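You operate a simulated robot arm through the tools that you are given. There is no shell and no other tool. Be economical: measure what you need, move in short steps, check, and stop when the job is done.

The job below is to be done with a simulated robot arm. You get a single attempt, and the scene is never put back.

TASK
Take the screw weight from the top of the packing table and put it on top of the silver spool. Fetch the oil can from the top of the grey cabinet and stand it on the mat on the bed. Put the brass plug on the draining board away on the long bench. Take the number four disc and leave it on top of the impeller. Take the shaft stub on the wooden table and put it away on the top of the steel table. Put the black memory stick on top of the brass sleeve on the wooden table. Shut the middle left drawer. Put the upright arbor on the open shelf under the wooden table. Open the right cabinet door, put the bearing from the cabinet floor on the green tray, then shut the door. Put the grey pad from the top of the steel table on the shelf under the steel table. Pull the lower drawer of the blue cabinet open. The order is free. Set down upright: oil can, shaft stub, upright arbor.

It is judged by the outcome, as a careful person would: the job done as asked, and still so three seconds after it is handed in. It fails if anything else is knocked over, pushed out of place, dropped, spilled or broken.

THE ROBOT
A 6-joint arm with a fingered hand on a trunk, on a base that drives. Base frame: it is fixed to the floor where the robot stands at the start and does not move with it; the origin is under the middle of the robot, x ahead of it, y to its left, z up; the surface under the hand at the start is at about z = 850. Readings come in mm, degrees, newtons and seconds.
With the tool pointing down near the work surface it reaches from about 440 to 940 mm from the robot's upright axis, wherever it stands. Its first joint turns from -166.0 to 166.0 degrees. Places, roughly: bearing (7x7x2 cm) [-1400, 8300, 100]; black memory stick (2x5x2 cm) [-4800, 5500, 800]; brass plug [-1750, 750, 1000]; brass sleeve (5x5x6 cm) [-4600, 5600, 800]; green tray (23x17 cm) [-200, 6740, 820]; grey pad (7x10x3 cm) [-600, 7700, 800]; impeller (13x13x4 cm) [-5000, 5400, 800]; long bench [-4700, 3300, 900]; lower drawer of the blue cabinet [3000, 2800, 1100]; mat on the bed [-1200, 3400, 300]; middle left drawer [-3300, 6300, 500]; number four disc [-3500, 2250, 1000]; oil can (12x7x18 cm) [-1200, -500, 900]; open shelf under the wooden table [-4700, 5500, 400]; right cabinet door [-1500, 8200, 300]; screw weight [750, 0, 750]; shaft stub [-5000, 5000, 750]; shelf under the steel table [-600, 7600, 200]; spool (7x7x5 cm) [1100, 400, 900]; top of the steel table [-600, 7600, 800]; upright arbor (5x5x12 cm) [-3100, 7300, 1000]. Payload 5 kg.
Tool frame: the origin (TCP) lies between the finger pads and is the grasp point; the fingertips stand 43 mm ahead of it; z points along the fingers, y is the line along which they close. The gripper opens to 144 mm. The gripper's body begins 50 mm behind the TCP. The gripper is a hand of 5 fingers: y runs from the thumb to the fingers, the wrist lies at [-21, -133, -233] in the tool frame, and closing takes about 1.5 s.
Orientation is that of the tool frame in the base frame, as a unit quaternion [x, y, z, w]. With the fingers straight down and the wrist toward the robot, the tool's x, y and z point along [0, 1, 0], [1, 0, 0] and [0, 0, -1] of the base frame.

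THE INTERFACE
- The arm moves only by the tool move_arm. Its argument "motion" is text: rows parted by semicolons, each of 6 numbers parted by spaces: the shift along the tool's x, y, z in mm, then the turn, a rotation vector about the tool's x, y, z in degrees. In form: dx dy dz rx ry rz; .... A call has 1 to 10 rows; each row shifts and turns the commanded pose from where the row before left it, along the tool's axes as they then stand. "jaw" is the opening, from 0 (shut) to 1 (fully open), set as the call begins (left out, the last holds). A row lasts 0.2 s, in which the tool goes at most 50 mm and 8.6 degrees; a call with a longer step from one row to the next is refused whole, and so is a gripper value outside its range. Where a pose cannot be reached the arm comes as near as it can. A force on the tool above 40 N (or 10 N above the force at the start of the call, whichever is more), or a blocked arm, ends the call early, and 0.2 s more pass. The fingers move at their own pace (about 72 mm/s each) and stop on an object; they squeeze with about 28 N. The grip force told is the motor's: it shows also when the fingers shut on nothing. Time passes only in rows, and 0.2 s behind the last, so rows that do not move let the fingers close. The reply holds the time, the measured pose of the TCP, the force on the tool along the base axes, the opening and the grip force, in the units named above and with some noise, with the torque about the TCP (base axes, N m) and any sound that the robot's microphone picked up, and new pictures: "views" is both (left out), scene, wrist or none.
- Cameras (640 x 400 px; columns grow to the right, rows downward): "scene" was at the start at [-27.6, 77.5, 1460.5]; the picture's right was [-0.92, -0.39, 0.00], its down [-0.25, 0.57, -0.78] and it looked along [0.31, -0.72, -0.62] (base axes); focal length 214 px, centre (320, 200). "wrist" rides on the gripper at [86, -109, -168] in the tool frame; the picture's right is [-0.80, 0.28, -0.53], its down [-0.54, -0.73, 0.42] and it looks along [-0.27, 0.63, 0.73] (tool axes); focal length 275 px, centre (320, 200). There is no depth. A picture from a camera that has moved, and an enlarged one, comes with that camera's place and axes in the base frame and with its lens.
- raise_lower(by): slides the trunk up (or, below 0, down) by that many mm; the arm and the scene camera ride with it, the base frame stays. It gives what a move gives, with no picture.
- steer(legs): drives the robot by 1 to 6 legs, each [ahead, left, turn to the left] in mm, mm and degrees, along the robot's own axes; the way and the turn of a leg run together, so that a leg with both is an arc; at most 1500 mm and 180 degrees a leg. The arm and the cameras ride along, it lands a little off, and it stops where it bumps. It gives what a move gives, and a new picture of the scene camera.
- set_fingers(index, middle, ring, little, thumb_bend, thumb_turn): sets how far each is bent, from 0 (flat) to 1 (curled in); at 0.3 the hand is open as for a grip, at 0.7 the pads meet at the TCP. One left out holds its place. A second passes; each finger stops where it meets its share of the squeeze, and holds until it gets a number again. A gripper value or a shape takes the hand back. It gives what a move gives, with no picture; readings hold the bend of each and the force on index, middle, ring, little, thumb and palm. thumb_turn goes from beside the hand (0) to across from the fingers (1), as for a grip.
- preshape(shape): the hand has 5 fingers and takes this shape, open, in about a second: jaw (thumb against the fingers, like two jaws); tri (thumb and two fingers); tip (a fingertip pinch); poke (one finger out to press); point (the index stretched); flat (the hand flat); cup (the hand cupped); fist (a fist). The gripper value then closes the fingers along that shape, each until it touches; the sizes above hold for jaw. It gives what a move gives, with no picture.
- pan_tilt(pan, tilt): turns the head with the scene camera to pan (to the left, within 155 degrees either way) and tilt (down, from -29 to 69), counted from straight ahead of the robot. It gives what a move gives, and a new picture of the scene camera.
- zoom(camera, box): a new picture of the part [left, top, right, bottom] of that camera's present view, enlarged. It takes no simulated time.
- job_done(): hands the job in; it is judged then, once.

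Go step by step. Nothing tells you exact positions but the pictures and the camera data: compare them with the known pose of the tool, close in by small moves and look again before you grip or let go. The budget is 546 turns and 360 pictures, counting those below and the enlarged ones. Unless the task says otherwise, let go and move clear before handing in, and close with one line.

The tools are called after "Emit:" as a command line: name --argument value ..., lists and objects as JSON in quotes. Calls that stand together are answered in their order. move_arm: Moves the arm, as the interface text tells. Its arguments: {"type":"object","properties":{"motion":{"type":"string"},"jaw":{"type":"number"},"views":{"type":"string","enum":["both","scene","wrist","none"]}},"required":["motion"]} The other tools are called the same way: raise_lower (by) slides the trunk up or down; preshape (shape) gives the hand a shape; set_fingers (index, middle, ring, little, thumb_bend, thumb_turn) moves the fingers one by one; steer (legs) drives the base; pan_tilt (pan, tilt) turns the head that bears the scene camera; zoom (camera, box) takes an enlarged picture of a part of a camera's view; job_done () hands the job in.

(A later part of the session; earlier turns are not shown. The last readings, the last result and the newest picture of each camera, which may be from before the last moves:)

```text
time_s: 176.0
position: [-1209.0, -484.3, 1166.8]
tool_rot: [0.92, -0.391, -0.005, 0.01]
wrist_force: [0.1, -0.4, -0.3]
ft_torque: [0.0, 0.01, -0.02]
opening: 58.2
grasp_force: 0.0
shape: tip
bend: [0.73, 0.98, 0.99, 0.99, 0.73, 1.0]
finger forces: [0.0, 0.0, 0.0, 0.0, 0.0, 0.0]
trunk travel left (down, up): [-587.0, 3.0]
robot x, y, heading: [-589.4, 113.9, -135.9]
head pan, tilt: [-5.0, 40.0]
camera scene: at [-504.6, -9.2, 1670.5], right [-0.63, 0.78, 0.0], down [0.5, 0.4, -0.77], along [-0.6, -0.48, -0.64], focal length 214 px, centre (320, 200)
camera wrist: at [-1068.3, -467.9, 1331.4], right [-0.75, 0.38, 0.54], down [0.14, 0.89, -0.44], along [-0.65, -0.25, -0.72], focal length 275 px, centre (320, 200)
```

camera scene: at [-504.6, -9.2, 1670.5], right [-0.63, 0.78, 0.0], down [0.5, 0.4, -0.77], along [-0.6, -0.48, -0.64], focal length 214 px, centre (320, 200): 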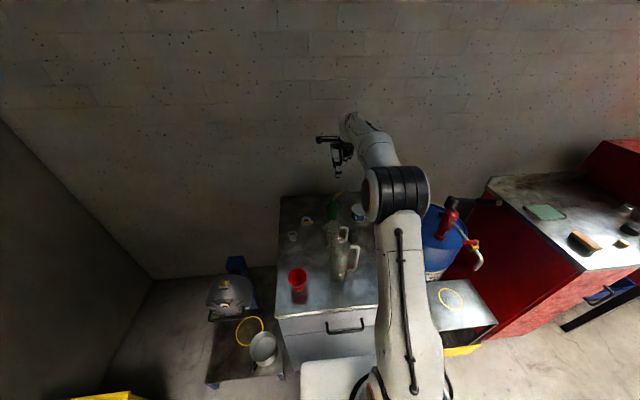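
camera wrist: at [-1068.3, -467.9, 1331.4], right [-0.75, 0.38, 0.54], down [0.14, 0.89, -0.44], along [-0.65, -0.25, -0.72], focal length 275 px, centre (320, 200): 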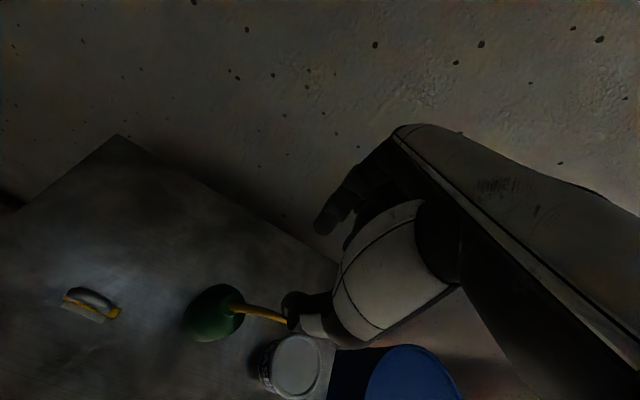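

Emit:
move_arm --motion "2 -6 35 0 0 0; 2 -6 35 0 0 0; 0 0 30 0 0 0; 0 0 0 0 0 0"

Emit:
zoom --camera "wrist" --box '[200, 220, 380, 360]'

Emit:
zoom --camera "scene" --box '[290, 130, 390, 230]'

```text
time_s: 177.0
position: [-1198.9, -478.9, 1065.4]
tool_rot: [0.92, -0.392, -0.005, 0.01]
wrist_force: [-0.2, 0.1, 0.0]
ft_torque: [0.01, 0.0, 0.03]
opening: 58.3
grasp_force: 0.0
shape: tip
bend: [0.73, 0.98, 0.99, 0.99, 0.73, 1.0]
finger forces: [0.0, 0.0, 0.0, 0.1, 0.0, 0.0]
trunk travel left (down, up): [-587.0, 3.0]
robot x, y, heading: [-587.8, 113.4, -135.8]
head pan, tilt: [-5.0, 40.0]
camera scene: at [-505.0, -9.6, 1670.4], right [-0.63, 0.78, 0.0], down [0.5, 0.4, -0.77], along [-0.6, -0.48, -0.64], focal length 214 px, centre (320, 200)
camera wrist: at [-1058.6, -463.2, 1230.3], right [-0.75, 0.38, 0.54], down [0.14, 0.89, -0.44], along [-0.65, -0.25, -0.72], focal length 275 px, centre (320, 200)
```

scene: 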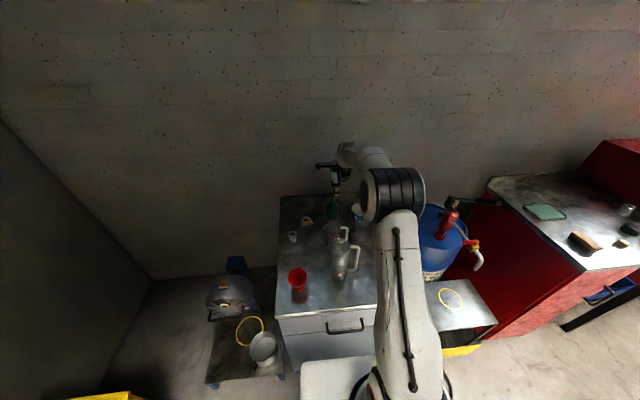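
wrist: 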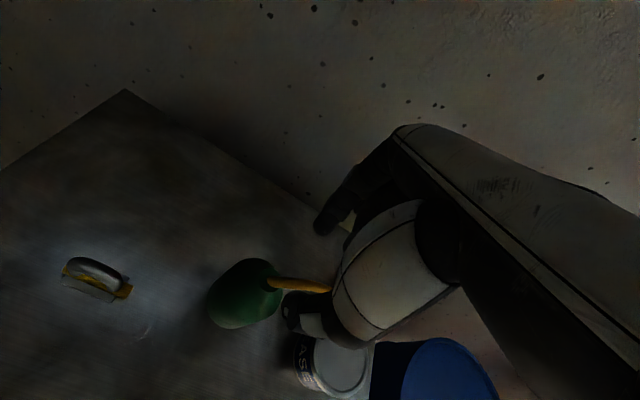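

```text
2.86 times, centred on (290, 290) of wrist
camera zoom: at [-1058.6, -463.2, 1230.3], right [-0.75, 0.38, 0.54], down [0.14, 0.89, -0.44], along [-0.65, -0.25, -0.72], focal length 786 px, centre (406, -57)
```

zoom: 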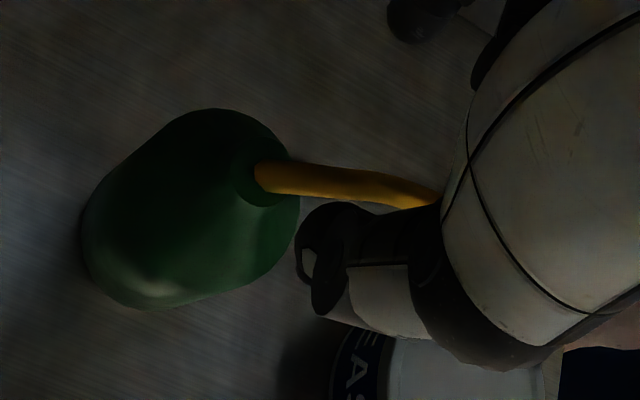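

```text
4.00 times, centred on (340, 180) of scene
camera zoom: at [-505.0, -9.6, 1670.4], right [-0.63, 0.78, 0.0], down [0.5, 0.4, -0.77], along [-0.6, -0.48, -0.64], focal length 858 px, centre (240, 280)
```

zoom: 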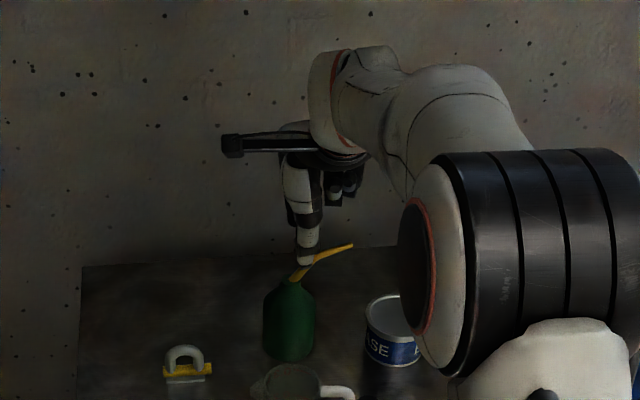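

A body grasp from above with all fingers, just clearing the spout, looks best. I open the full hand and lower it around the can.

Emit:
preshape --shape "jaw"

Emit:
move_arm --motion "0 0 30 0 0 0; 0 0 25 0 0 0; 0 0 20 0 0 0; 0 0 15 0 0 0; 0 0 10 0 0 0; 0 0 0 0 0 0"

Emit:
zoom --camera "wrist" --box '[200, 220, 380, 360]'

Emit:
zoom --camera "scene" --box '[290, 150, 390, 230]'

```text
time_s: 177.9
position: [-1199.0, -479.5, 1065.5]
tool_rot: [0.92, -0.392, -0.004, 0.009]
wrist_force: [-0.1, -0.3, -0.9]
ft_torque: [0.03, 0.01, 0.01]
opening: 143.7
grasp_force: 0.1
shape: jaw
bend: [0.3, 0.3, 0.3, 0.3, 0.3, 0.98]
finger forces: [0.0, 0.0, 0.0, 0.1, 0.0, 0.0]
trunk travel left (down, up): [-587.0, 3.0]
robot x, y, heading: [-591.2, 111.7, -135.9]
head pan, tilt: [-5.0, 40.0]
```

```text
time_s: 179.3
position: [-1201.3, -481.6, 965.4]
tool_rot: [0.92, -0.391, -0.004, 0.009]
wrist_force: [0.2, -0.4, -0.2]
ft_torque: [-0.01, 0.03, -0.02]
opening: 143.8
grasp_force: 0.0
shape: jaw
bend: [0.3, 0.3, 0.3, 0.3, 0.3, 0.98]
finger forces: [0.1, 0.1, 0.0, 0.1, 0.0, 0.0]
trunk travel left (down, up): [-587.0, 3.0]
robot x, y, heading: [-588.1, 114.2, -136.3]
head pan, tilt: [-5.0, 40.0]
camera scene: at [-504.9, -9.6, 1670.4], right [-0.63, 0.78, 0.0], down [0.5, 0.4, -0.77], along [-0.6, -0.48, -0.64], focal length 214 px, centre (320, 200)
camera wrist: at [-1060.7, -464.4, 1130.7], right [-0.75, 0.38, 0.54], down [0.14, 0.89, -0.44], along [-0.65, -0.25, -0.72], focal length 275 px, centre (320, 200)
```

scene: 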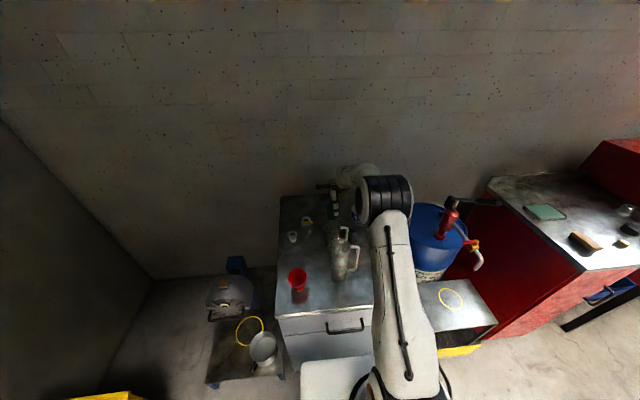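
wrist: 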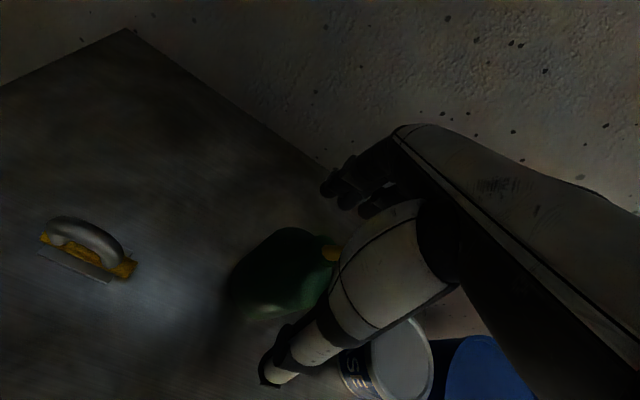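

```text
2.86 times, centred on (290, 290) of wrist
camera zoom: at [-1060.7, -464.4, 1130.7], right [-0.75, 0.38, 0.54], down [0.14, 0.89, -0.44], along [-0.65, -0.25, -0.72], focal length 786 px, centre (406, -57)
```

zoom: 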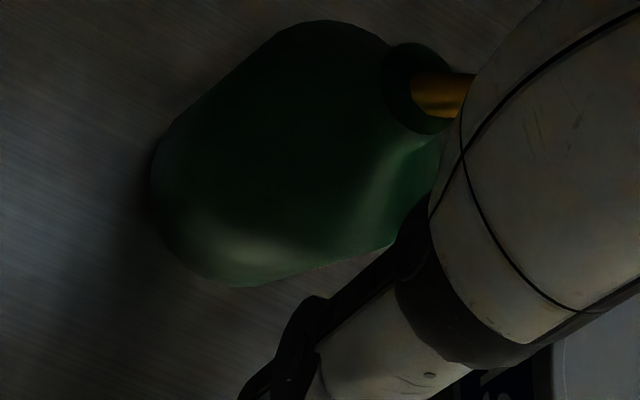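

```text
5.00 times, centred on (340, 190) of scene
camera zoom: at [-504.9, -9.6, 1670.4], right [-0.63, 0.78, 0.0], down [0.5, 0.4, -0.77], along [-0.6, -0.48, -0.64], focal length 1072 px, centre (220, 250)
```

zoom: 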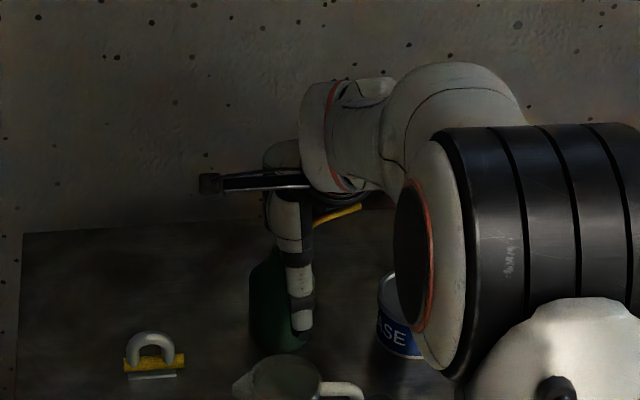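

Emit:
move_arm --motion "8 -7 0 0 0 0; 0 0 5 0 0 0; 0 0 0 0 0 0" --views "none"

Emit:
move_arm --motion "0 0 0 0 0 0; 0 0 0 0 0 0; 0 0 0 0 0 0; 0 0 0 0 0 0; 0 0 0 0 0 0; 0 0 0 0 0 0" --jaw 0 --views "wrist"

```text
time_s: 180.1
position: [-1190.5, -482.7, 960.7]
tool_rot: [0.92, -0.392, -0.005, 0.009]
wrist_force: [-0.1, 0.3, 0.5]
ft_torque: [0.01, 0.0, 0.01]
opening: 143.9
grasp_force: 0.1
shape: jaw
bend: [0.3, 0.3, 0.3, 0.3, 0.3, 0.98]
finger forces: [0.0, 0.0, 0.1, 0.0, 0.1, 0.0]
trunk travel left (down, up): [-587.0, 3.0]
robot x, y, heading: [-589.1, 113.0, -136.0]
head pan, tilt: [-5.0, 40.0]
```

```text
time_s: 181.5
position: [-1189.2, -481.2, 960.6]
tool_rot: [0.92, -0.392, -0.004, 0.009]
wrist_force: [0.5, 1.6, 0.0]
ft_torque: [-0.02, -0.02, -0.03]
opening: 59.6
grasp_force: 28.2
shape: jaw
bend: [0.74, 0.52, 0.54, 0.5, 0.71, 1.0]
finger forces: [15.0, 7.7, 0.0, 0.1, 23.8, 0.0]
trunk travel left (down, up): [-587.0, 3.0]
robot x, y, heading: [-592.9, 114.6, -135.8]
head pan, tilt: [-5.0, 40.0]
camera wrist: at [-1049.9, -465.6, 1125.2], right [-0.75, 0.38, 0.54], down [0.14, 0.89, -0.44], along [-0.65, -0.25, -0.72], focal length 275 px, centre (320, 200)
```

wrist: 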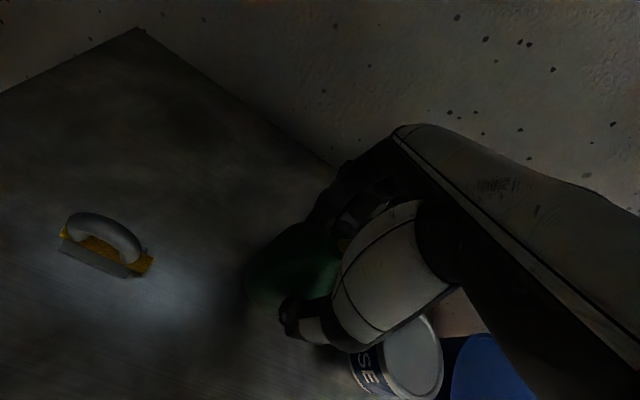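

Gripped with thumb, index and middle. I lift a little to test.

Emit:
move_arm --motion "0 0 -15 0 0 0; 0 0 -25 0 0 0; 0 0 -30 0 0 0; 0 0 0 0 0 0" --views "both"

Emit:
zoom --camera "scene" --box '[290, 130, 390, 230]'

```text
time_s: 182.5
position: [-1189.7, -480.1, 1030.2]
tool_rot: [0.92, -0.392, -0.004, 0.009]
wrist_force: [0.1, -0.2, -2.5]
ft_torque: [0.0, -0.01, -0.01]
opening: 59.1
grasp_force: 27.8
shape: jaw
bend: [0.74, 0.52, 0.54, 0.5, 0.71, 1.0]
finger forces: [15.5, 8.0, 0.0, 0.1, 23.6, 0.0]
trunk travel left (down, up): [-587.0, 3.0]
robot x, y, heading: [-586.9, 118.2, -136.2]
head pan, tilt: [-5.0, 40.0]
camera scene: at [-505.2, -9.8, 1670.4], right [-0.63, 0.78, 0.0], down [0.5, 0.4, -0.77], along [-0.6, -0.48, -0.64], focal length 214 px, centre (320, 200)
camera wrist: at [-1048.9, -465.1, 1195.0], right [-0.75, 0.38, 0.54], down [0.14, 0.89, -0.44], along [-0.65, -0.25, -0.72], focal length 275 px, centre (320, 200)
```

scene: 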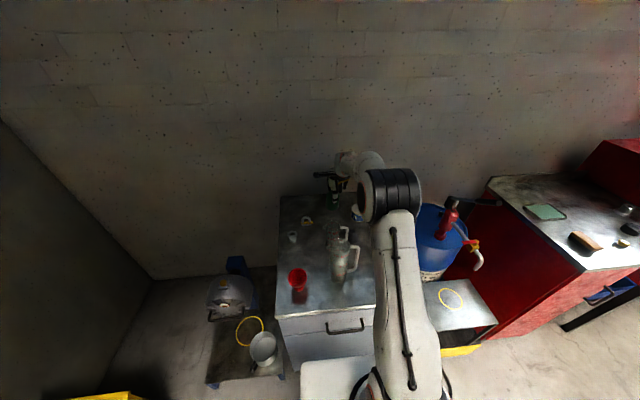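
wrist: 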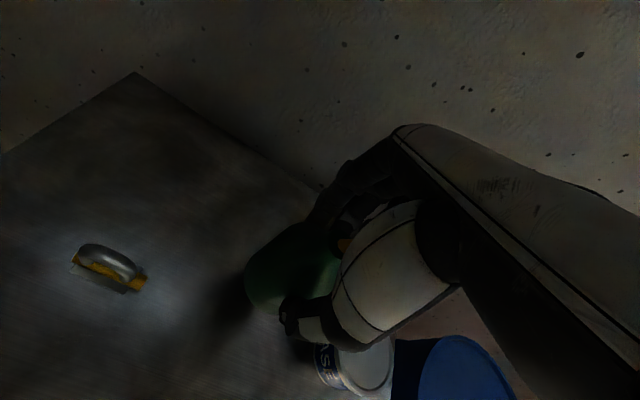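

```text
4.00 times, centred on (340, 180) of scene
camera zoom: at [-505.2, -9.8, 1670.4], right [-0.63, 0.78, 0.0], down [0.5, 0.4, -0.77], along [-0.6, -0.48, -0.64], focal length 858 px, centre (240, 280)
```

zoom: 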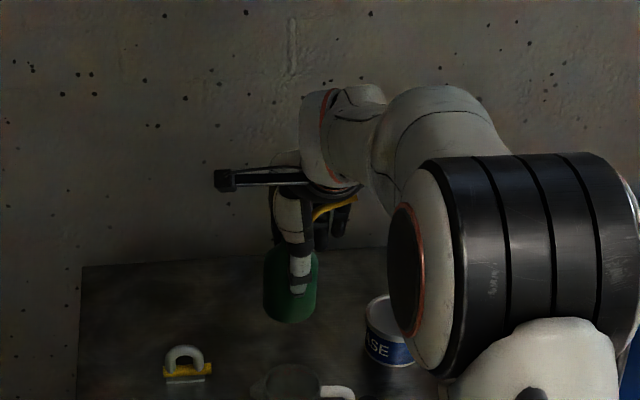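

Held firmly upright. I lift over the jugs, retract, and back away.

Emit:
move_arm --motion "0 0 -45 0 0 0; 0 0 -45 0 0 0; 0 0 -45 0 0 0; 0 0 -45 0 0 0; 0 0 -20 0 0 0; 0 -45 0 0 0 0; 0 -45 0 0 0 0; 0 -45 0 0 0 0; 0 -45 0 0 0 0; 0 -45 0 0 0 0" --views "none"

Emit:
move_arm --motion "0 -45 0 0 0 0; 0 -45 0 0 0 0; 0 -45 0 0 0 0; 0 0 0 0 0 0" --views "none"

Emit:
steer --legs '[[-700, 0, 0], [0, 0, -108], [1060, -335, 0]]'

Emit:
pan_tilt --pan 10 --tilt 35

```text
time_s: 184.7
position: [-1023.6, -320.8, 1230.0]
tool_rot: [0.92, -0.392, -0.005, 0.01]
wrist_force: [-0.7, 0.4, -2.0]
ft_torque: [0.01, 0.03, 0.0]
opening: 59.2
grasp_force: 28.2
shape: jaw
bend: [0.74, 0.52, 0.54, 0.5, 0.71, 1.0]
finger forces: [15.7, 8.3, 0.0, 0.0, 23.6, 0.0]
trunk travel left (down, up): [-587.0, 3.0]
robot x, y, heading: [-588.9, 111.4, -136.0]
head pan, tilt: [-5.0, 40.0]
```

```text
time_s: 185.7
position: [-927.2, -226.9, 1225.6]
tool_rot: [0.92, -0.392, -0.004, 0.009]
wrist_force: [-0.4, 1.2, -3.0]
ft_torque: [-0.02, 0.07, 0.01]
opening: 59.0
grasp_force: 28.0
shape: jaw
bend: [0.74, 0.52, 0.54, 0.5, 0.71, 1.0]
finger forces: [15.8, 8.3, 0.0, 0.0, 23.8, 0.1]
trunk travel left (down, up): [-587.0, 3.0]
robot x, y, heading: [-588.0, 115.5, -136.0]
head pan, tilt: [-5.0, 40.0]
```

```text
time_s: 199.3
position: [-449.5, 2135.6, 1225.2]
tool_rot: [-0.217, 0.976, 0.01, 0.0]
wrist_force: [0.2, -0.9, -3.9]
ft_torque: [0.02, 0.0, -0.02]
opening: 58.1
grasp_force: 28.6
shape: jaw
bend: [0.74, 0.52, 0.54, 0.5, 0.72, 1.0]
finger forces: [15.5, 8.2, 0.0, 0.0, 23.1, 0.0]
trunk travel left (down, up): [-587.0, 3.0]
robot x, y, heading: [-236.8, 1705.0, 115.0]
head pan, tilt: [-5.0, 40.0]
camera scene: at [-383.8, 1665.5, 1670.4], right [0.94, 0.34, 0.0], down [0.22, -0.6, -0.77], along [-0.26, 0.72, -0.64], focal length 214 px, centre (320, 200)
```

scene: 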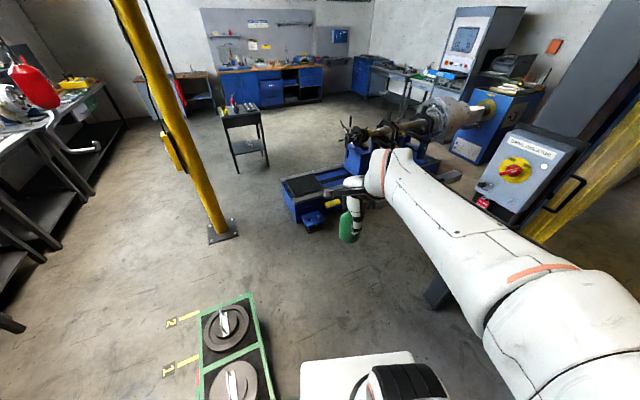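

```text
time_s: 200.1
position: [-450.7, 2135.1, 1225.3]
tool_rot: [-0.218, 0.976, 0.01, -0.001]
wrist_force: [-0.2, -0.1, -2.5]
ft_torque: [0.03, -0.01, 0.0]
opening: 58.6
grasp_force: 27.9
shape: jaw
bend: [0.74, 0.52, 0.54, 0.5, 0.72, 1.0]
finger forces: [15.5, 8.1, 0.0, 0.0, 23.1, 0.0]
trunk travel left (down, up): [-587.0, 3.0]
robot x, y, heading: [-241.7, 1710.0, 115.2]
head pan, tilt: [10.0, 35.0]
camera scene: at [-405.2, 1657.5, 1677.9], right [0.82, 0.58, 0.0], down [0.33, -0.47, -0.82], along [-0.47, 0.67, -0.57], focal length 214 px, centre (320, 200)
```

scene: 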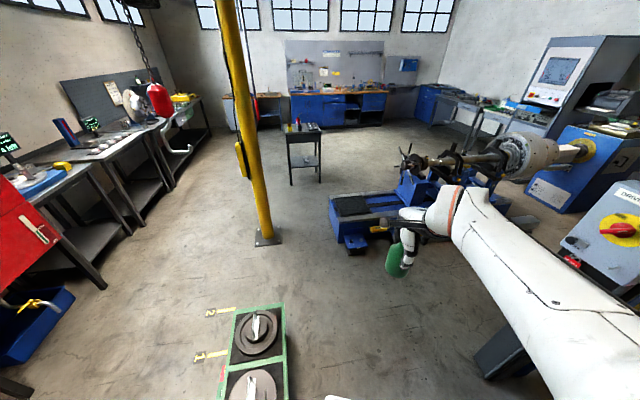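

The mat is on the left end of the blue bed, centred near (-1185, 3370), with the bed set at 45°. I drive to face it.

Emit:
steer --legs '[[0, 0, 19.8], [570, -500, 0], [450, 0, 0]]'

Emit:
raise_lower --by -300

Emit:
pan_tilt --pan 5 --tilt 45

```text
time_s: 207.6
position: [-967.2, 3099.2, 1225.1]
tool_rot: [-0.387, 0.922, 0.009, -0.003]
wrist_force: [-1.4, 0.0, -2.7]
ft_torque: [-0.04, 0.02, 0.0]
opening: 58.6
grasp_force: 28.0
shape: jaw
bend: [0.74, 0.52, 0.54, 0.5, 0.72, 1.0]
finger forces: [15.4, 8.2, 0.0, 0.0, 23.0, 0.0]
trunk travel left (down, up): [-587.0, 3.0]
robot x, y, heading: [-618.2, 2769.9, 135.2]
head pan, tilt: [10.0, 35.0]
camera scene: at [-756.9, 2668.6, 1677.9], right [0.56, 0.83, 0.0], down [0.47, -0.32, -0.82], along [-0.68, 0.46, -0.57], focal length 214 px, centre (320, 200)
```

scene: 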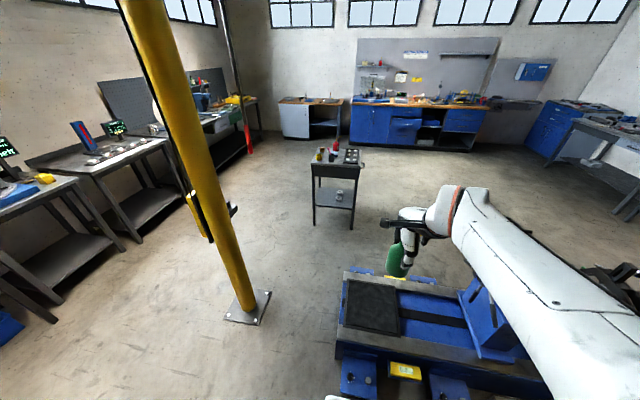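

```text
time_s: 210.6
position: [-966.6, 3098.8, 925.5]
tool_rot: [-0.387, 0.922, 0.01, -0.003]
wrist_force: [-0.1, 0.8, -2.7]
ft_torque: [-0.01, 0.02, -0.01]
opening: 58.7
grasp_force: 28.2
shape: jaw
bend: [0.74, 0.52, 0.54, 0.5, 0.72, 1.0]
finger forces: [15.5, 8.3, 0.1, 0.1, 23.0, 0.0]
trunk travel left (down, up): [-287.0, 303.0]
robot x, y, heading: [-616.0, 2769.1, 135.6]
head pan, tilt: [10.0, 35.0]
```

```text
time_s: 211.3
position: [-965.6, 3099.1, 923.9]
tool_rot: [-0.387, 0.922, 0.01, -0.003]
wrist_force: [0.8, 0.1, -2.4]
ft_torque: [-0.01, -0.07, -0.02]
opening: 58.6
grasp_force: 27.9
shape: jaw
bend: [0.74, 0.52, 0.54, 0.5, 0.72, 1.0]
finger forces: [15.3, 8.1, 0.0, 0.0, 22.9, 0.0]
trunk travel left (down, up): [-287.0, 303.0]
robot x, y, heading: [-617.9, 2773.2, 135.5]
head pan, tilt: [5.0, 45.0]
camera scene: at [-746.7, 2670.0, 1363.2], right [0.63, 0.77, 0.0], down [0.55, -0.45, -0.71], along [-0.55, 0.45, -0.71], focal length 214 px, centre (320, 200)
```

scene: 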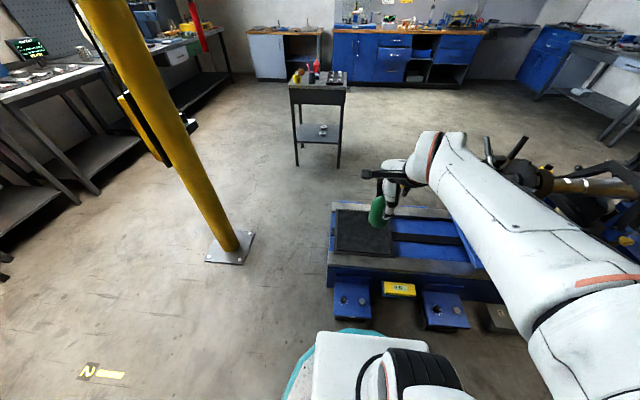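

Emit:
steer --legs '[[120, 0, 0]]'

Emit:
raise_lower --by -230

Emit:
move_arm --motion "-5 40 15 0 0 0; -5 40 15 0 0 0; -5 40 15 0 0 0; -5 40 15 0 0 0; -5 40 15 0 0 0; -5 40 15 0 0 0; 0 0 0 0 0 0"

```text
time_s: 212.5
position: [-1025.0, 3157.1, 921.9]
tool_rot: [-0.387, 0.922, 0.006, -0.002]
wrist_force: [1.2, 0.8, -3.1]
ft_torque: [0.02, -0.01, -0.03]
opening: 58.1
grasp_force: 28.2
shape: jaw
bend: [0.74, 0.52, 0.54, 0.5, 0.72, 1.0]
finger forces: [15.8, 8.6, 0.1, 0.0, 23.8, 0.0]
trunk travel left (down, up): [-287.0, 303.0]
robot x, y, heading: [-675.7, 2825.8, 135.4]
head pan, tilt: [5.0, 45.0]
stopped in leg 1: the robot was blocked; the commanded pose is now the measured one
camera scene: at [-806.4, 2728.1, 1363.1], right [0.64, 0.77, 0.0], down [0.55, -0.45, -0.71], along [-0.55, 0.45, -0.71], focal length 214 px, centre (320, 200)
```

scene: 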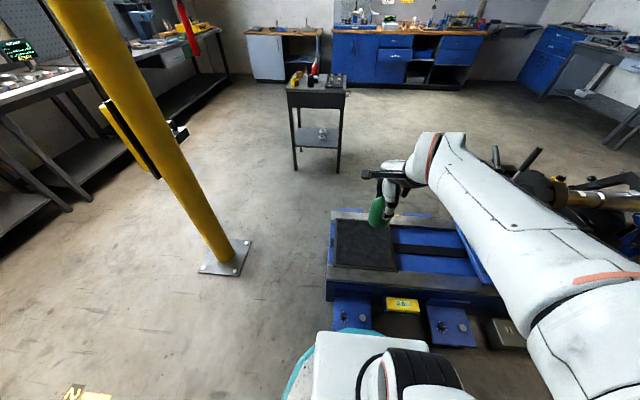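

```text
time_s: 214.9
position: [-1029.3, 3161.0, 687.2]
tool_rot: [-0.387, 0.922, 0.002, 0.0]
wrist_force: [0.1, 0.6, -2.7]
ft_torque: [-0.01, -0.01, 0.01]
opening: 58.2
grasp_force: 27.6
shape: jaw
bend: [0.74, 0.52, 0.54, 0.5, 0.72, 1.0]
finger forces: [16.0, 8.7, 0.0, 0.1, 23.9, 0.1]
trunk travel left (down, up): [-57.0, 533.0]
robot x, y, heading: [-674.6, 2827.0, 135.5]
head pan, tilt: [5.0, 45.0]
```

```text
time_s: 216.5
position: [-1176.8, 3349.5, 606.8]
tool_rot: [-0.386, 0.922, 0.008, -0.002]
wrist_force: [-0.6, 0.6, -3.0]
ft_torque: [0.05, 0.02, 0.01]
opening: 58.2
grasp_force: 28.0
shape: jaw
bend: [0.74, 0.52, 0.54, 0.5, 0.72, 1.0]
finger forces: [16.0, 8.4, 0.0, 0.1, 23.6, 0.0]
trunk travel left (down, up): [-57.0, 533.0]
robot x, y, heading: [-679.7, 2828.4, 135.5]
head pan, tilt: [5.0, 45.0]
camera scene: at [-806.5, 2728.2, 1133.1], right [0.64, 0.77, 0.0], down [0.55, -0.45, -0.71], along [-0.55, 0.45, -0.71], focal length 214 px, centre (320, 200)
camera wrist: at [-1157.8, 3209.5, 772.0], right [0.36, 0.76, 0.54], down [0.89, -0.12, -0.43], along [-0.27, 0.64, -0.72], focal length 275 px, centre (320, 200)
```

scene: 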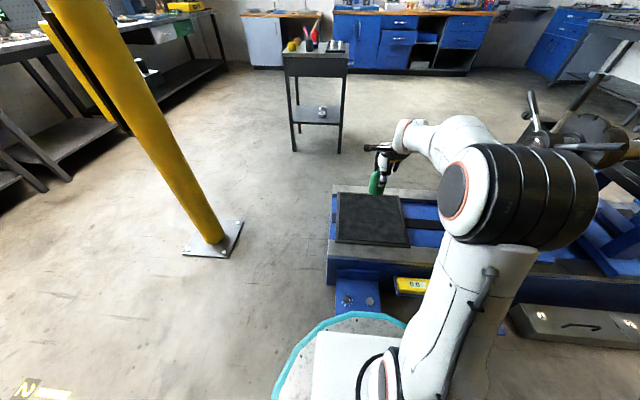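
wrist: 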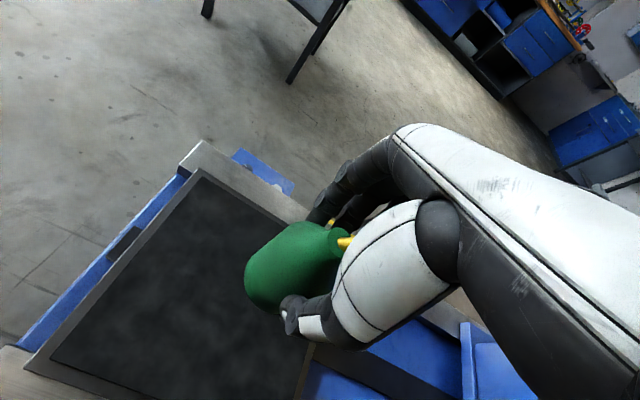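

The can is right over the mat centre; the mat is at about z 320. I lower it.

Emit:
move_arm --motion "0 10 40 0 0 0; 0 0 40 0 0 0; 0 0 40 0 0 0; 0 0 25 0 0 0; 0 0 0 0 0 0"

Emit:
zoom --camera "scene" --box '[310, 140, 430, 260]'

```text
time_s: 217.7
position: [-1185.7, 3357.1, 461.8]
tool_rot: [-0.387, 0.922, 0.007, -0.002]
wrist_force: [-0.3, -0.2, -3.5]
ft_torque: [0.03, 0.02, -0.01]
opening: 58.4
grasp_force: 28.2
shape: jaw
bend: [0.74, 0.52, 0.54, 0.5, 0.72, 1.0]
finger forces: [15.9, 8.3, 0.1, 0.1, 23.4, 0.0]
trunk travel left (down, up): [-57.0, 533.0]
robot x, y, heading: [-676.9, 2829.8, 135.3]
head pan, tilt: [5.0, 45.0]
camera scene: at [-806.5, 2728.2, 1133.1], right [0.64, 0.77, 0.0], down [0.55, -0.45, -0.71], along [-0.55, 0.45, -0.71], focal length 214 px, centre (320, 200)
camera wrist: at [-1166.7, 3218.3, 627.3], right [0.36, 0.76, 0.54], down [0.89, -0.12, -0.43], along [-0.27, 0.64, -0.72], focal length 275 px, centre (320, 200)
```

scene: 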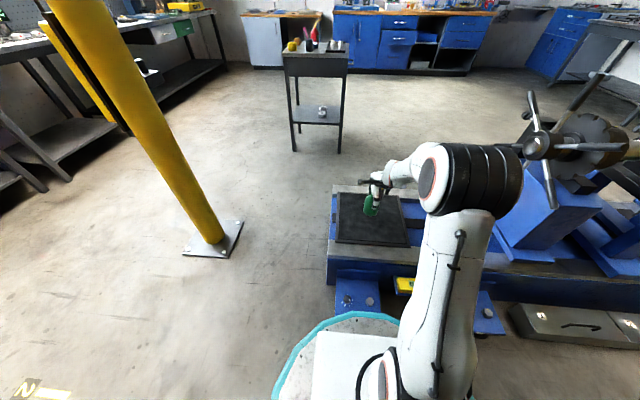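
wrist: 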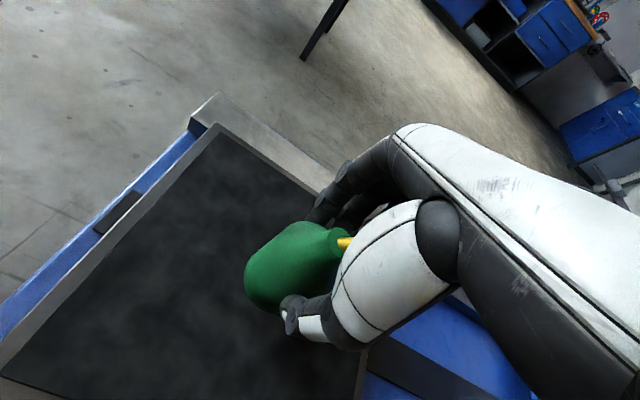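

```text
3.33 times, centred on (370, 200) of scene
camera zoom: at [-806.5, 2728.2, 1133.1], right [0.64, 0.77, 0.0], down [0.55, -0.45, -0.71], along [-0.55, 0.45, -0.71], focal length 715 px, centre (153, 200)
```

zoom: 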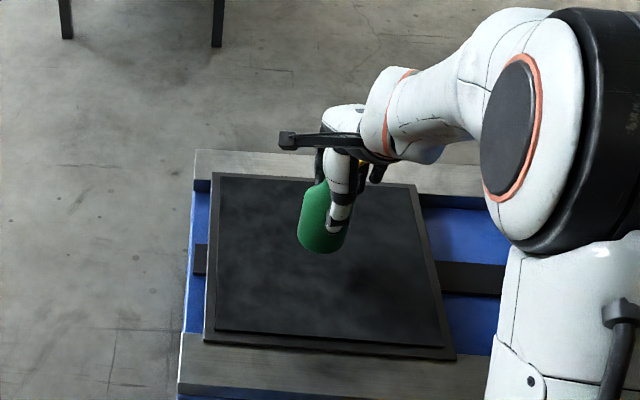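

Emit:
move_arm --motion "0 0 8 0 0 0; 0 0 5 0 0 0; 0 0 3 0 0 0; 0 0 3 0 0 0; 0 0 0 0 0 0" --views "none"

```text
time_s: 218.9
position: [-1185.5, 3357.6, 442.7]
tool_rot: [-0.387, 0.922, 0.008, -0.003]
wrist_force: [-0.2, 0.3, -2.0]
ft_torque: [-0.01, -0.01, -0.01]
opening: 58.2
grasp_force: 28.0
shape: jaw
bend: [0.74, 0.52, 0.54, 0.5, 0.72, 1.0]
finger forces: [16.0, 8.3, 0.0, 0.0, 23.4, 0.0]
trunk travel left (down, up): [-57.0, 533.0]
robot x, y, heading: [-675.4, 2824.4, 135.3]
head pan, tilt: [5.0, 45.0]
```

Emit:
move_arm --motion "0 0 3 0 0 0; 0 0 3 0 0 0; 0 0 2 0 0 0; 0 0 2 0 0 0; 0 0 2 0 0 0; 0 0 2 0 0 0; 0 0 0 0 0 0" --views "none"

```text
time_s: 220.5
position: [-1185.1, 3357.4, 430.2]
tool_rot: [-0.387, 0.922, 0.007, -0.002]
wrist_force: [-0.5, -0.1, -1.4]
ft_torque: [0.0, -0.04, 0.02]
opening: 58.1
grasp_force: 27.5
shape: jaw
bend: [0.74, 0.52, 0.54, 0.5, 0.72, 1.0]
finger forces: [16.1, 8.4, 0.0, 0.0, 23.3, 0.0]
trunk travel left (down, up): [-57.0, 533.0]
robot x, y, heading: [-673.6, 2828.0, 135.6]
head pan, tilt: [5.0, 45.0]
```

Emit:
move_arm --motion "0 0 2 0 0 0; 0 0 2 0 0 0; 0 0 2 0 0 0; 0 0 0 0 0 0" --views "none"

Emit:
zoom --camera "scene" --box '[330, 160, 410, 230]'

```text
time_s: 221.5
position: [-1185.3, 3358.3, 422.1]
tool_rot: [-0.387, 0.922, 0.008, -0.002]
wrist_force: [-0.3, -0.4, -3.3]
ft_torque: [-0.01, 0.01, -0.01]
opening: 58.2
grasp_force: 27.5
shape: jaw
bend: [0.74, 0.52, 0.54, 0.5, 0.72, 1.0]
finger forces: [16.1, 8.4, 0.0, 0.1, 23.4, 0.0]
trunk travel left (down, up): [-57.0, 533.0]
robot x, y, heading: [-672.6, 2830.0, 135.4]
head pan, tilt: [5.0, 45.0]
```

```text
5.71 times, centred on (370, 195) of scene
camera zoom: at [-806.5, 2728.2, 1133.1], right [0.64, 0.77, 0.0], down [0.55, -0.45, -0.71], along [-0.55, 0.45, -0.71], focal length 1226 px, centre (34, 229)
```

zoom: 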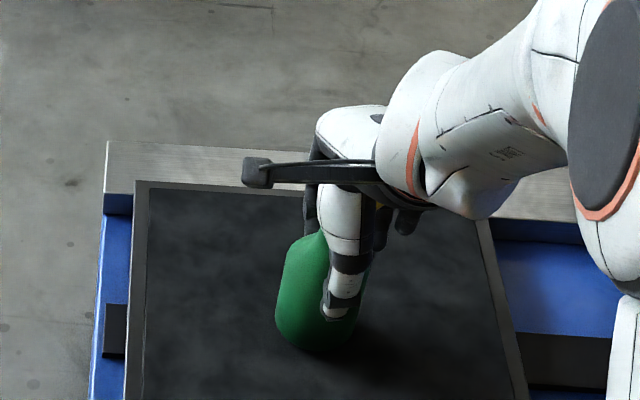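

Emit:
move_arm --motion "0 0 2 0 0 0; 0 0 2 0 0 0; 0 0 2 0 0 0; 0 0 2 0 0 0; 0 0 2 0 0 0; 0 0 0 0 0 0" --views "none"

```text
time_s: 222.9
position: [-1185.0, 3357.6, 411.9]
tool_rot: [-0.387, 0.922, 0.008, -0.003]
wrist_force: [-0.3, 0.0, -1.6]
ft_torque: [0.04, -0.01, -0.02]
opening: 58.1
grasp_force: 27.7
shape: jaw
bend: [0.74, 0.52, 0.54, 0.5, 0.72, 1.0]
finger forces: [15.9, 8.3, 0.0, 0.1, 23.5, 0.0]
trunk travel left (down, up): [-57.0, 533.0]
robot x, y, heading: [-675.8, 2830.7, 135.4]
head pan, tilt: [5.0, 45.0]
```

Emit:
move_arm --motion "0 0 2 0 0 0; 0 0 2 0 0 0; 0 0 2 0 0 0; 0 0 2 0 0 0; 0 0 2 0 0 0; 0 0 0 0 0 0" --views "none"

Emit:
zoom --camera "scene" --box '[330, 160, 410, 230]'

```text
time_s: 224.2
position: [-1187.7, 3359.7, 411.7]
tool_rot: [-0.387, 0.922, 0.014, -0.005]
wrist_force: [5.9, -6.7, 20.9]
ft_torque: [-0.46, -0.37, -0.01]
opening: 60.5
grasp_force: 28.3
shape: jaw
bend: [0.74, 0.53, 0.54, 0.5, 0.72, 1.0]
finger forces: [14.9, 8.0, 0.0, 0.1, 29.4, 0.0]
trunk travel left (down, up): [-57.0, 533.0]
robot x, y, heading: [-677.0, 2827.9, 135.7]
head pan, tilt: [5.0, 45.0]
stopped in row 6: the force on the tool passed its limit at 41 N (the readings are from after the stop); the commanded pose is now the measured one
```

```text
5.71 times, centred on (370, 195) of scene
camera zoom: at [-805.3, 2726.9, 1133.0], right [0.64, 0.77, 0.0], down [0.55, -0.45, -0.71], along [-0.55, 0.45, -0.71], focal length 1226 px, centre (34, 229)
```

zoom: 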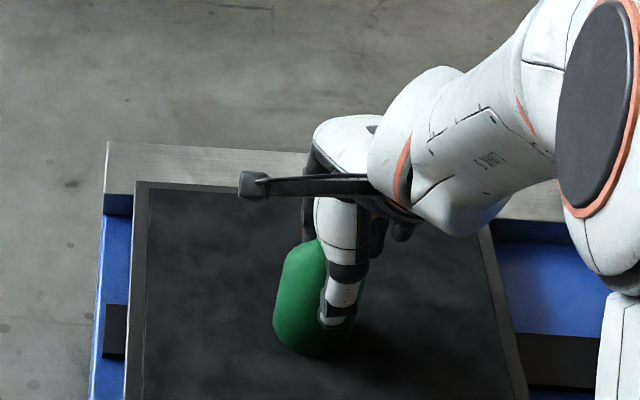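

It has touched down. I ease the pressure and open the hand.

Emit:
move_arm --motion "0 0 -2 0 0 0; 0 0 0 0 0 0" --views "none"

Emit:
move_arm --motion "0 0 0 0 0 0; 0 0 0 0 0 0; 0 0 0 0 0 0; 0 0 0 0 0 0; 0 0 0 0 0 0; 0 0 0 0 0 0" --jaw 1 --views "wrist"

```text
time_s: 224.8
position: [-1187.5, 3359.6, 410.6]
tool_rot: [-0.385, 0.923, 0.013, -0.004]
wrist_force: [-0.1, -2.5, 15.1]
ft_torque: [-0.12, 0.02, -0.03]
opening: 60.3
grasp_force: 27.7
shape: jaw
bend: [0.74, 0.53, 0.54, 0.5, 0.72, 1.0]
finger forces: [16.8, 9.3, 0.1, 0.0, 25.4, 0.0]
trunk travel left (down, up): [-57.0, 533.0]
robot x, y, heading: [-678.2, 2830.4, 135.3]
head pan, tilt: [5.0, 45.0]
```

```text
time_s: 226.2
position: [-1186.2, 3360.3, 409.3]
tool_rot: [-0.385, 0.923, 0.011, -0.004]
wrist_force: [0.4, -0.5, -0.8]
ft_torque: [0.01, 0.04, -0.03]
opening: 143.6
grasp_force: 0.0
shape: jaw
bend: [0.3, 0.3, 0.3, 0.3, 0.3, 0.98]
finger forces: [0.0, 0.0, 0.0, 0.0, 0.1, 0.0]
trunk travel left (down, up): [-57.0, 533.0]
robot x, y, heading: [-677.9, 2831.3, 135.8]
head pan, tilt: [5.0, 45.0]
camera wrist: at [-1167.9, 3220.2, 573.8], right [0.36, 0.76, 0.54], down [0.89, -0.12, -0.44], along [-0.27, 0.64, -0.72], focal length 275 px, centre (320, 200)
```

wrist: 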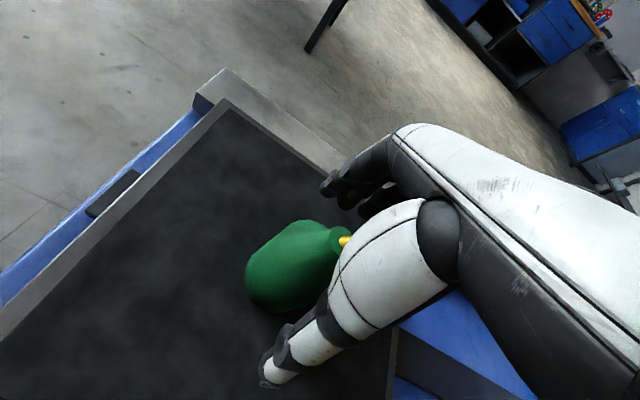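

The can stands. I lift the hand straight up and look.

Emit:
move_arm --motion "0 0 -20 0 0 0; 0 0 -40 0 0 0; 0 0 -45 0 0 0; 0 0 -45 0 0 0; 0 0 -45 0 0 0; 0 -20 -40 0 0 0; 0 -40 -20 0 0 0; 0 -40 0 0 0 0; 0 -40 0 0 0 0; 0 0 0 0 0 0" --views "scene"

Emit:
zoom --camera "scene" --box '[310, 140, 430, 260]'

```text
time_s: 228.4
position: [-1084.6, 3256.6, 659.7]
tool_rot: [-0.386, 0.922, 0.011, -0.003]
wrist_force: [-0.2, -0.8, 0.6]
ft_torque: [-0.01, 0.01, -0.01]
opening: 144.1
grasp_force: 0.0
shape: jaw
bend: [0.3, 0.3, 0.3, 0.3, 0.3, 0.98]
finger forces: [0.1, 0.1, 0.0, 0.1, 0.0, 0.1]
trunk travel left (down, up): [-57.0, 533.0]
robot x, y, heading: [-675.7, 2832.0, 135.7]
head pan, tilt: [5.0, 45.0]
camera scene: at [-806.4, 2728.1, 1133.1], right [0.64, 0.77, 0.0], down [0.55, -0.45, -0.71], along [-0.55, 0.45, -0.71], focal length 214 px, centre (320, 200)
```

scene: 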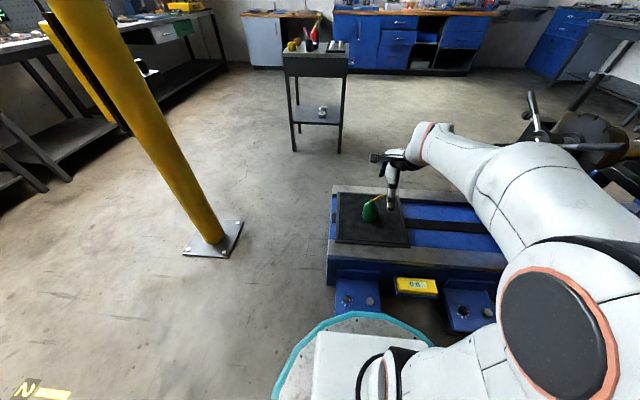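

```text
3.33 times, centred on (370, 200) of scene
camera zoom: at [-806.4, 2728.1, 1133.1], right [0.64, 0.77, 0.0], down [0.55, -0.45, -0.71], along [-0.55, 0.45, -0.71], focal length 715 px, centre (153, 200)
```

zoom: 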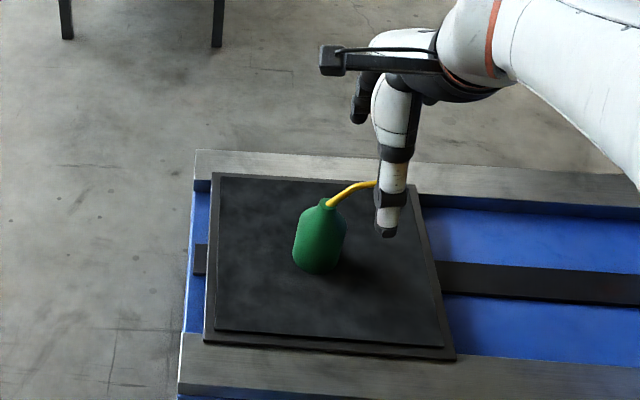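

The oil can stands on the mat. Now for the brass plug on the draining board: I raise the trunk, go round the trolley and look.

Emit:
raise_lower --by 450

Emit:
steer --legs '[[-500, 0, 0], [0, 0, 89.5], [490, 560, 0], [490, 560, 0], [480, -480, 0]]'

Emit:
pan_tilt --pan -15 --tilt 30

```text
refused: 450 is not a number from -400 to 400
```

```text
time_s: 245.7
position: [-1329.7, 587.5, 660.6]
tool_rot: [0.925, -0.38, -0.005, 0.01]
wrist_force: [0.8, -0.2, 0.3]
ft_torque: [-0.02, 0.02, -0.04]
opening: 144.3
grasp_force: 0.0
shape: jaw
bend: [0.3, 0.3, 0.3, 0.3, 0.3, 0.97]
finger forces: [0.0, 0.1, 0.0, 0.1, 0.0, 0.0]
trunk travel left (down, up): [-57.0, 533.0]
robot x, y, heading: [-904.0, 996.0, -134.3]
head pan, tilt: [5.0, 45.0]
camera scene: at [-801.2, 866.8, 1133.1], right [-0.77, 0.64, 0.0], down [0.45, 0.55, -0.71], along [-0.45, -0.55, -0.71], focal length 214 px, centre (320, 200)
```

scene: 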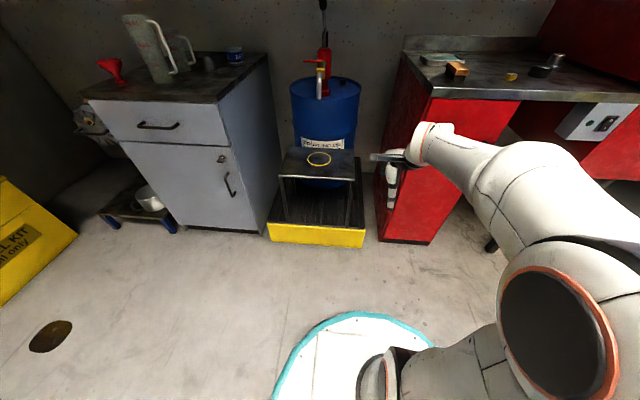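

```text
time_s: 246.6
position: [-1329.3, 588.3, 660.5]
tool_rot: [0.925, -0.379, -0.004, 0.01]
wrist_force: [0.3, -0.5, 0.2]
ft_torque: [0.02, 0.03, 0.05]
opening: 143.9
grasp_force: 0.1
shape: jaw
bend: [0.3, 0.3, 0.3, 0.3, 0.3, 0.97]
finger forces: [0.0, 0.0, 0.0, 0.0, 0.1, 0.1]
trunk travel left (down, up): [-57.0, 533.0]
robot x, y, heading: [-901.3, 999.9, -134.6]
head pan, tilt: [-15.0, 30.0]
camera scene: at [-827.4, 883.6, 1155.7], right [-0.51, 0.86, 0.0], down [0.43, 0.25, -0.87], along [-0.75, -0.44, -0.5], focal length 214 px, centre (320, 200)
```

scene: 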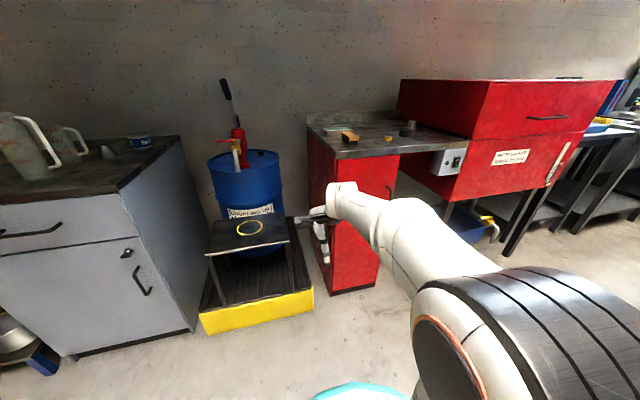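

The raise was refused, so the hand is low. I back off and raise the trunk now.

Emit:
steer --legs '[[-120, 0, 0]]'

Emit:
raise_lower --by 400

Emit:
raise_lower --by 130

Emit:
pan_tilt --pan -22 --tilt 35

Emit:
zoom --camera "scene" --box '[260, 120, 480, 270]'

```text
time_s: 247.8
position: [-1245.7, 673.6, 658.5]
tool_rot: [0.925, -0.379, -0.005, 0.009]
wrist_force: [0.0, 0.3, 0.0]
ft_torque: [0.0, 0.0, -0.02]
opening: 143.8
grasp_force: 0.1
shape: jaw
bend: [0.3, 0.3, 0.3, 0.3, 0.3, 0.97]
finger forces: [0.0, 0.1, 0.0, 0.1, 0.1, 0.0]
trunk travel left (down, up): [-57.0, 533.0]
robot x, y, heading: [-819.4, 1083.6, -134.6]
head pan, tilt: [-15.0, 30.0]
camera scene: at [-743.4, 969.3, 1155.8], right [-0.51, 0.86, 0.0], down [0.43, 0.25, -0.87], along [-0.75, -0.44, -0.5], focal length 214 px, centre (320, 200)
```

scene: 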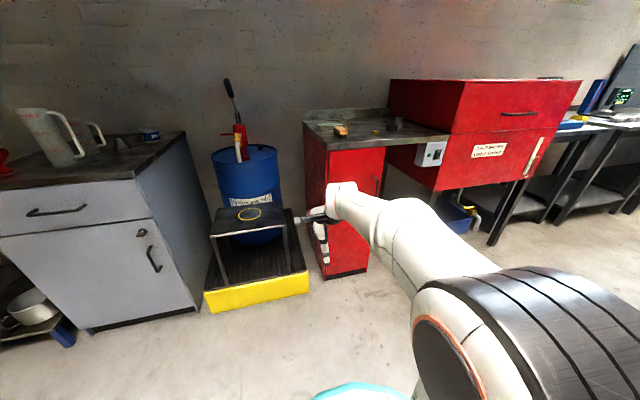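

```text
time_s: 251.6
position: [-1245.5, 673.0, 1058.5]
tool_rot: [0.925, -0.379, -0.005, 0.01]
wrist_force: [-1.1, 1.0, -0.1]
ft_torque: [-0.01, -0.01, -0.02]
opening: 144.0
grasp_force: 0.0
shape: jaw
bend: [0.3, 0.3, 0.3, 0.3, 0.3, 0.97]
finger forces: [0.0, 0.0, 0.1, 0.0, 0.1, 0.0]
trunk travel left (down, up): [-457.0, 133.0]
robot x, y, heading: [-815.9, 1084.5, -134.6]
head pan, tilt: [-15.0, 30.0]
```

```text
time_s: 253.2
position: [-1246.2, 673.9, 1189.2]
tool_rot: [0.925, -0.379, -0.005, 0.011]
wrist_force: [0.8, -0.8, -0.4]
ft_torque: [0.0, -0.02, 0.0]
opening: 143.9
grasp_force: 0.1
shape: jaw
bend: [0.3, 0.3, 0.3, 0.3, 0.3, 0.97]
finger forces: [0.1, 0.0, 0.0, 0.0, 0.0, 0.0]
trunk travel left (down, up): [-587.0, 3.0]
robot x, y, heading: [-817.1, 1080.9, -134.2]
head pan, tilt: [-15.0, 30.0]
```

```text
time_s: 253.9
position: [-1246.3, 671.8, 1190.4]
tool_rot: [0.925, -0.38, -0.005, 0.01]
wrist_force: [-0.1, 0.7, 0.5]
ft_torque: [0.03, 0.01, 0.02]
opening: 144.2
grasp_force: 0.1
shape: jaw
bend: [0.3, 0.3, 0.3, 0.3, 0.3, 0.97]
finger forces: [0.0, 0.0, 0.0, 0.0, 0.0, 0.0]
trunk travel left (down, up): [-587.0, 3.0]
robot x, y, heading: [-819.4, 1082.5, -134.4]
head pan, tilt: [-22.0, 35.0]
camera scene: at [-746.2, 980.0, 1678.0], right [-0.4, 0.92, 0.0], down [0.53, 0.23, -0.82], along [-0.75, -0.33, -0.57], focal length 214 px, centre (320, 200)
```

scene: 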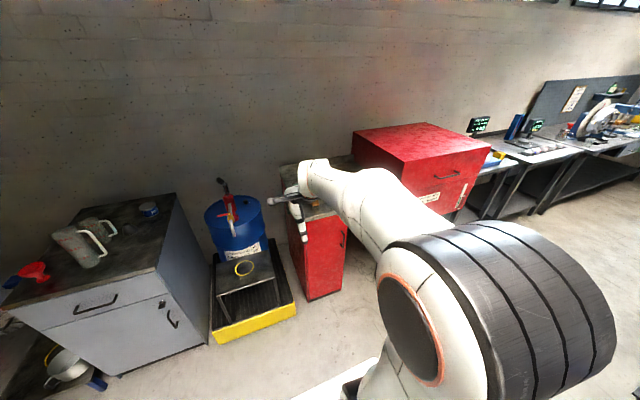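

```text
2.67 times, centred on (370, 195) of scene
camera zoom: at [-746.2, 980.0, 1678.0], right [-0.4, 0.92, 0.0], down [0.53, 0.23, -0.82], along [-0.75, -0.33, -0.57], focal length 572 px, centre (187, 213)
```

zoom: 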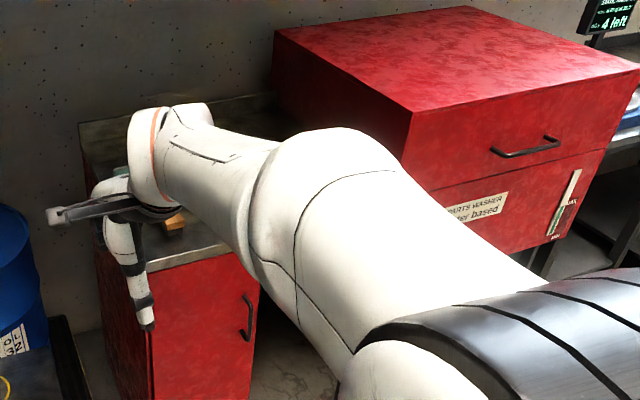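

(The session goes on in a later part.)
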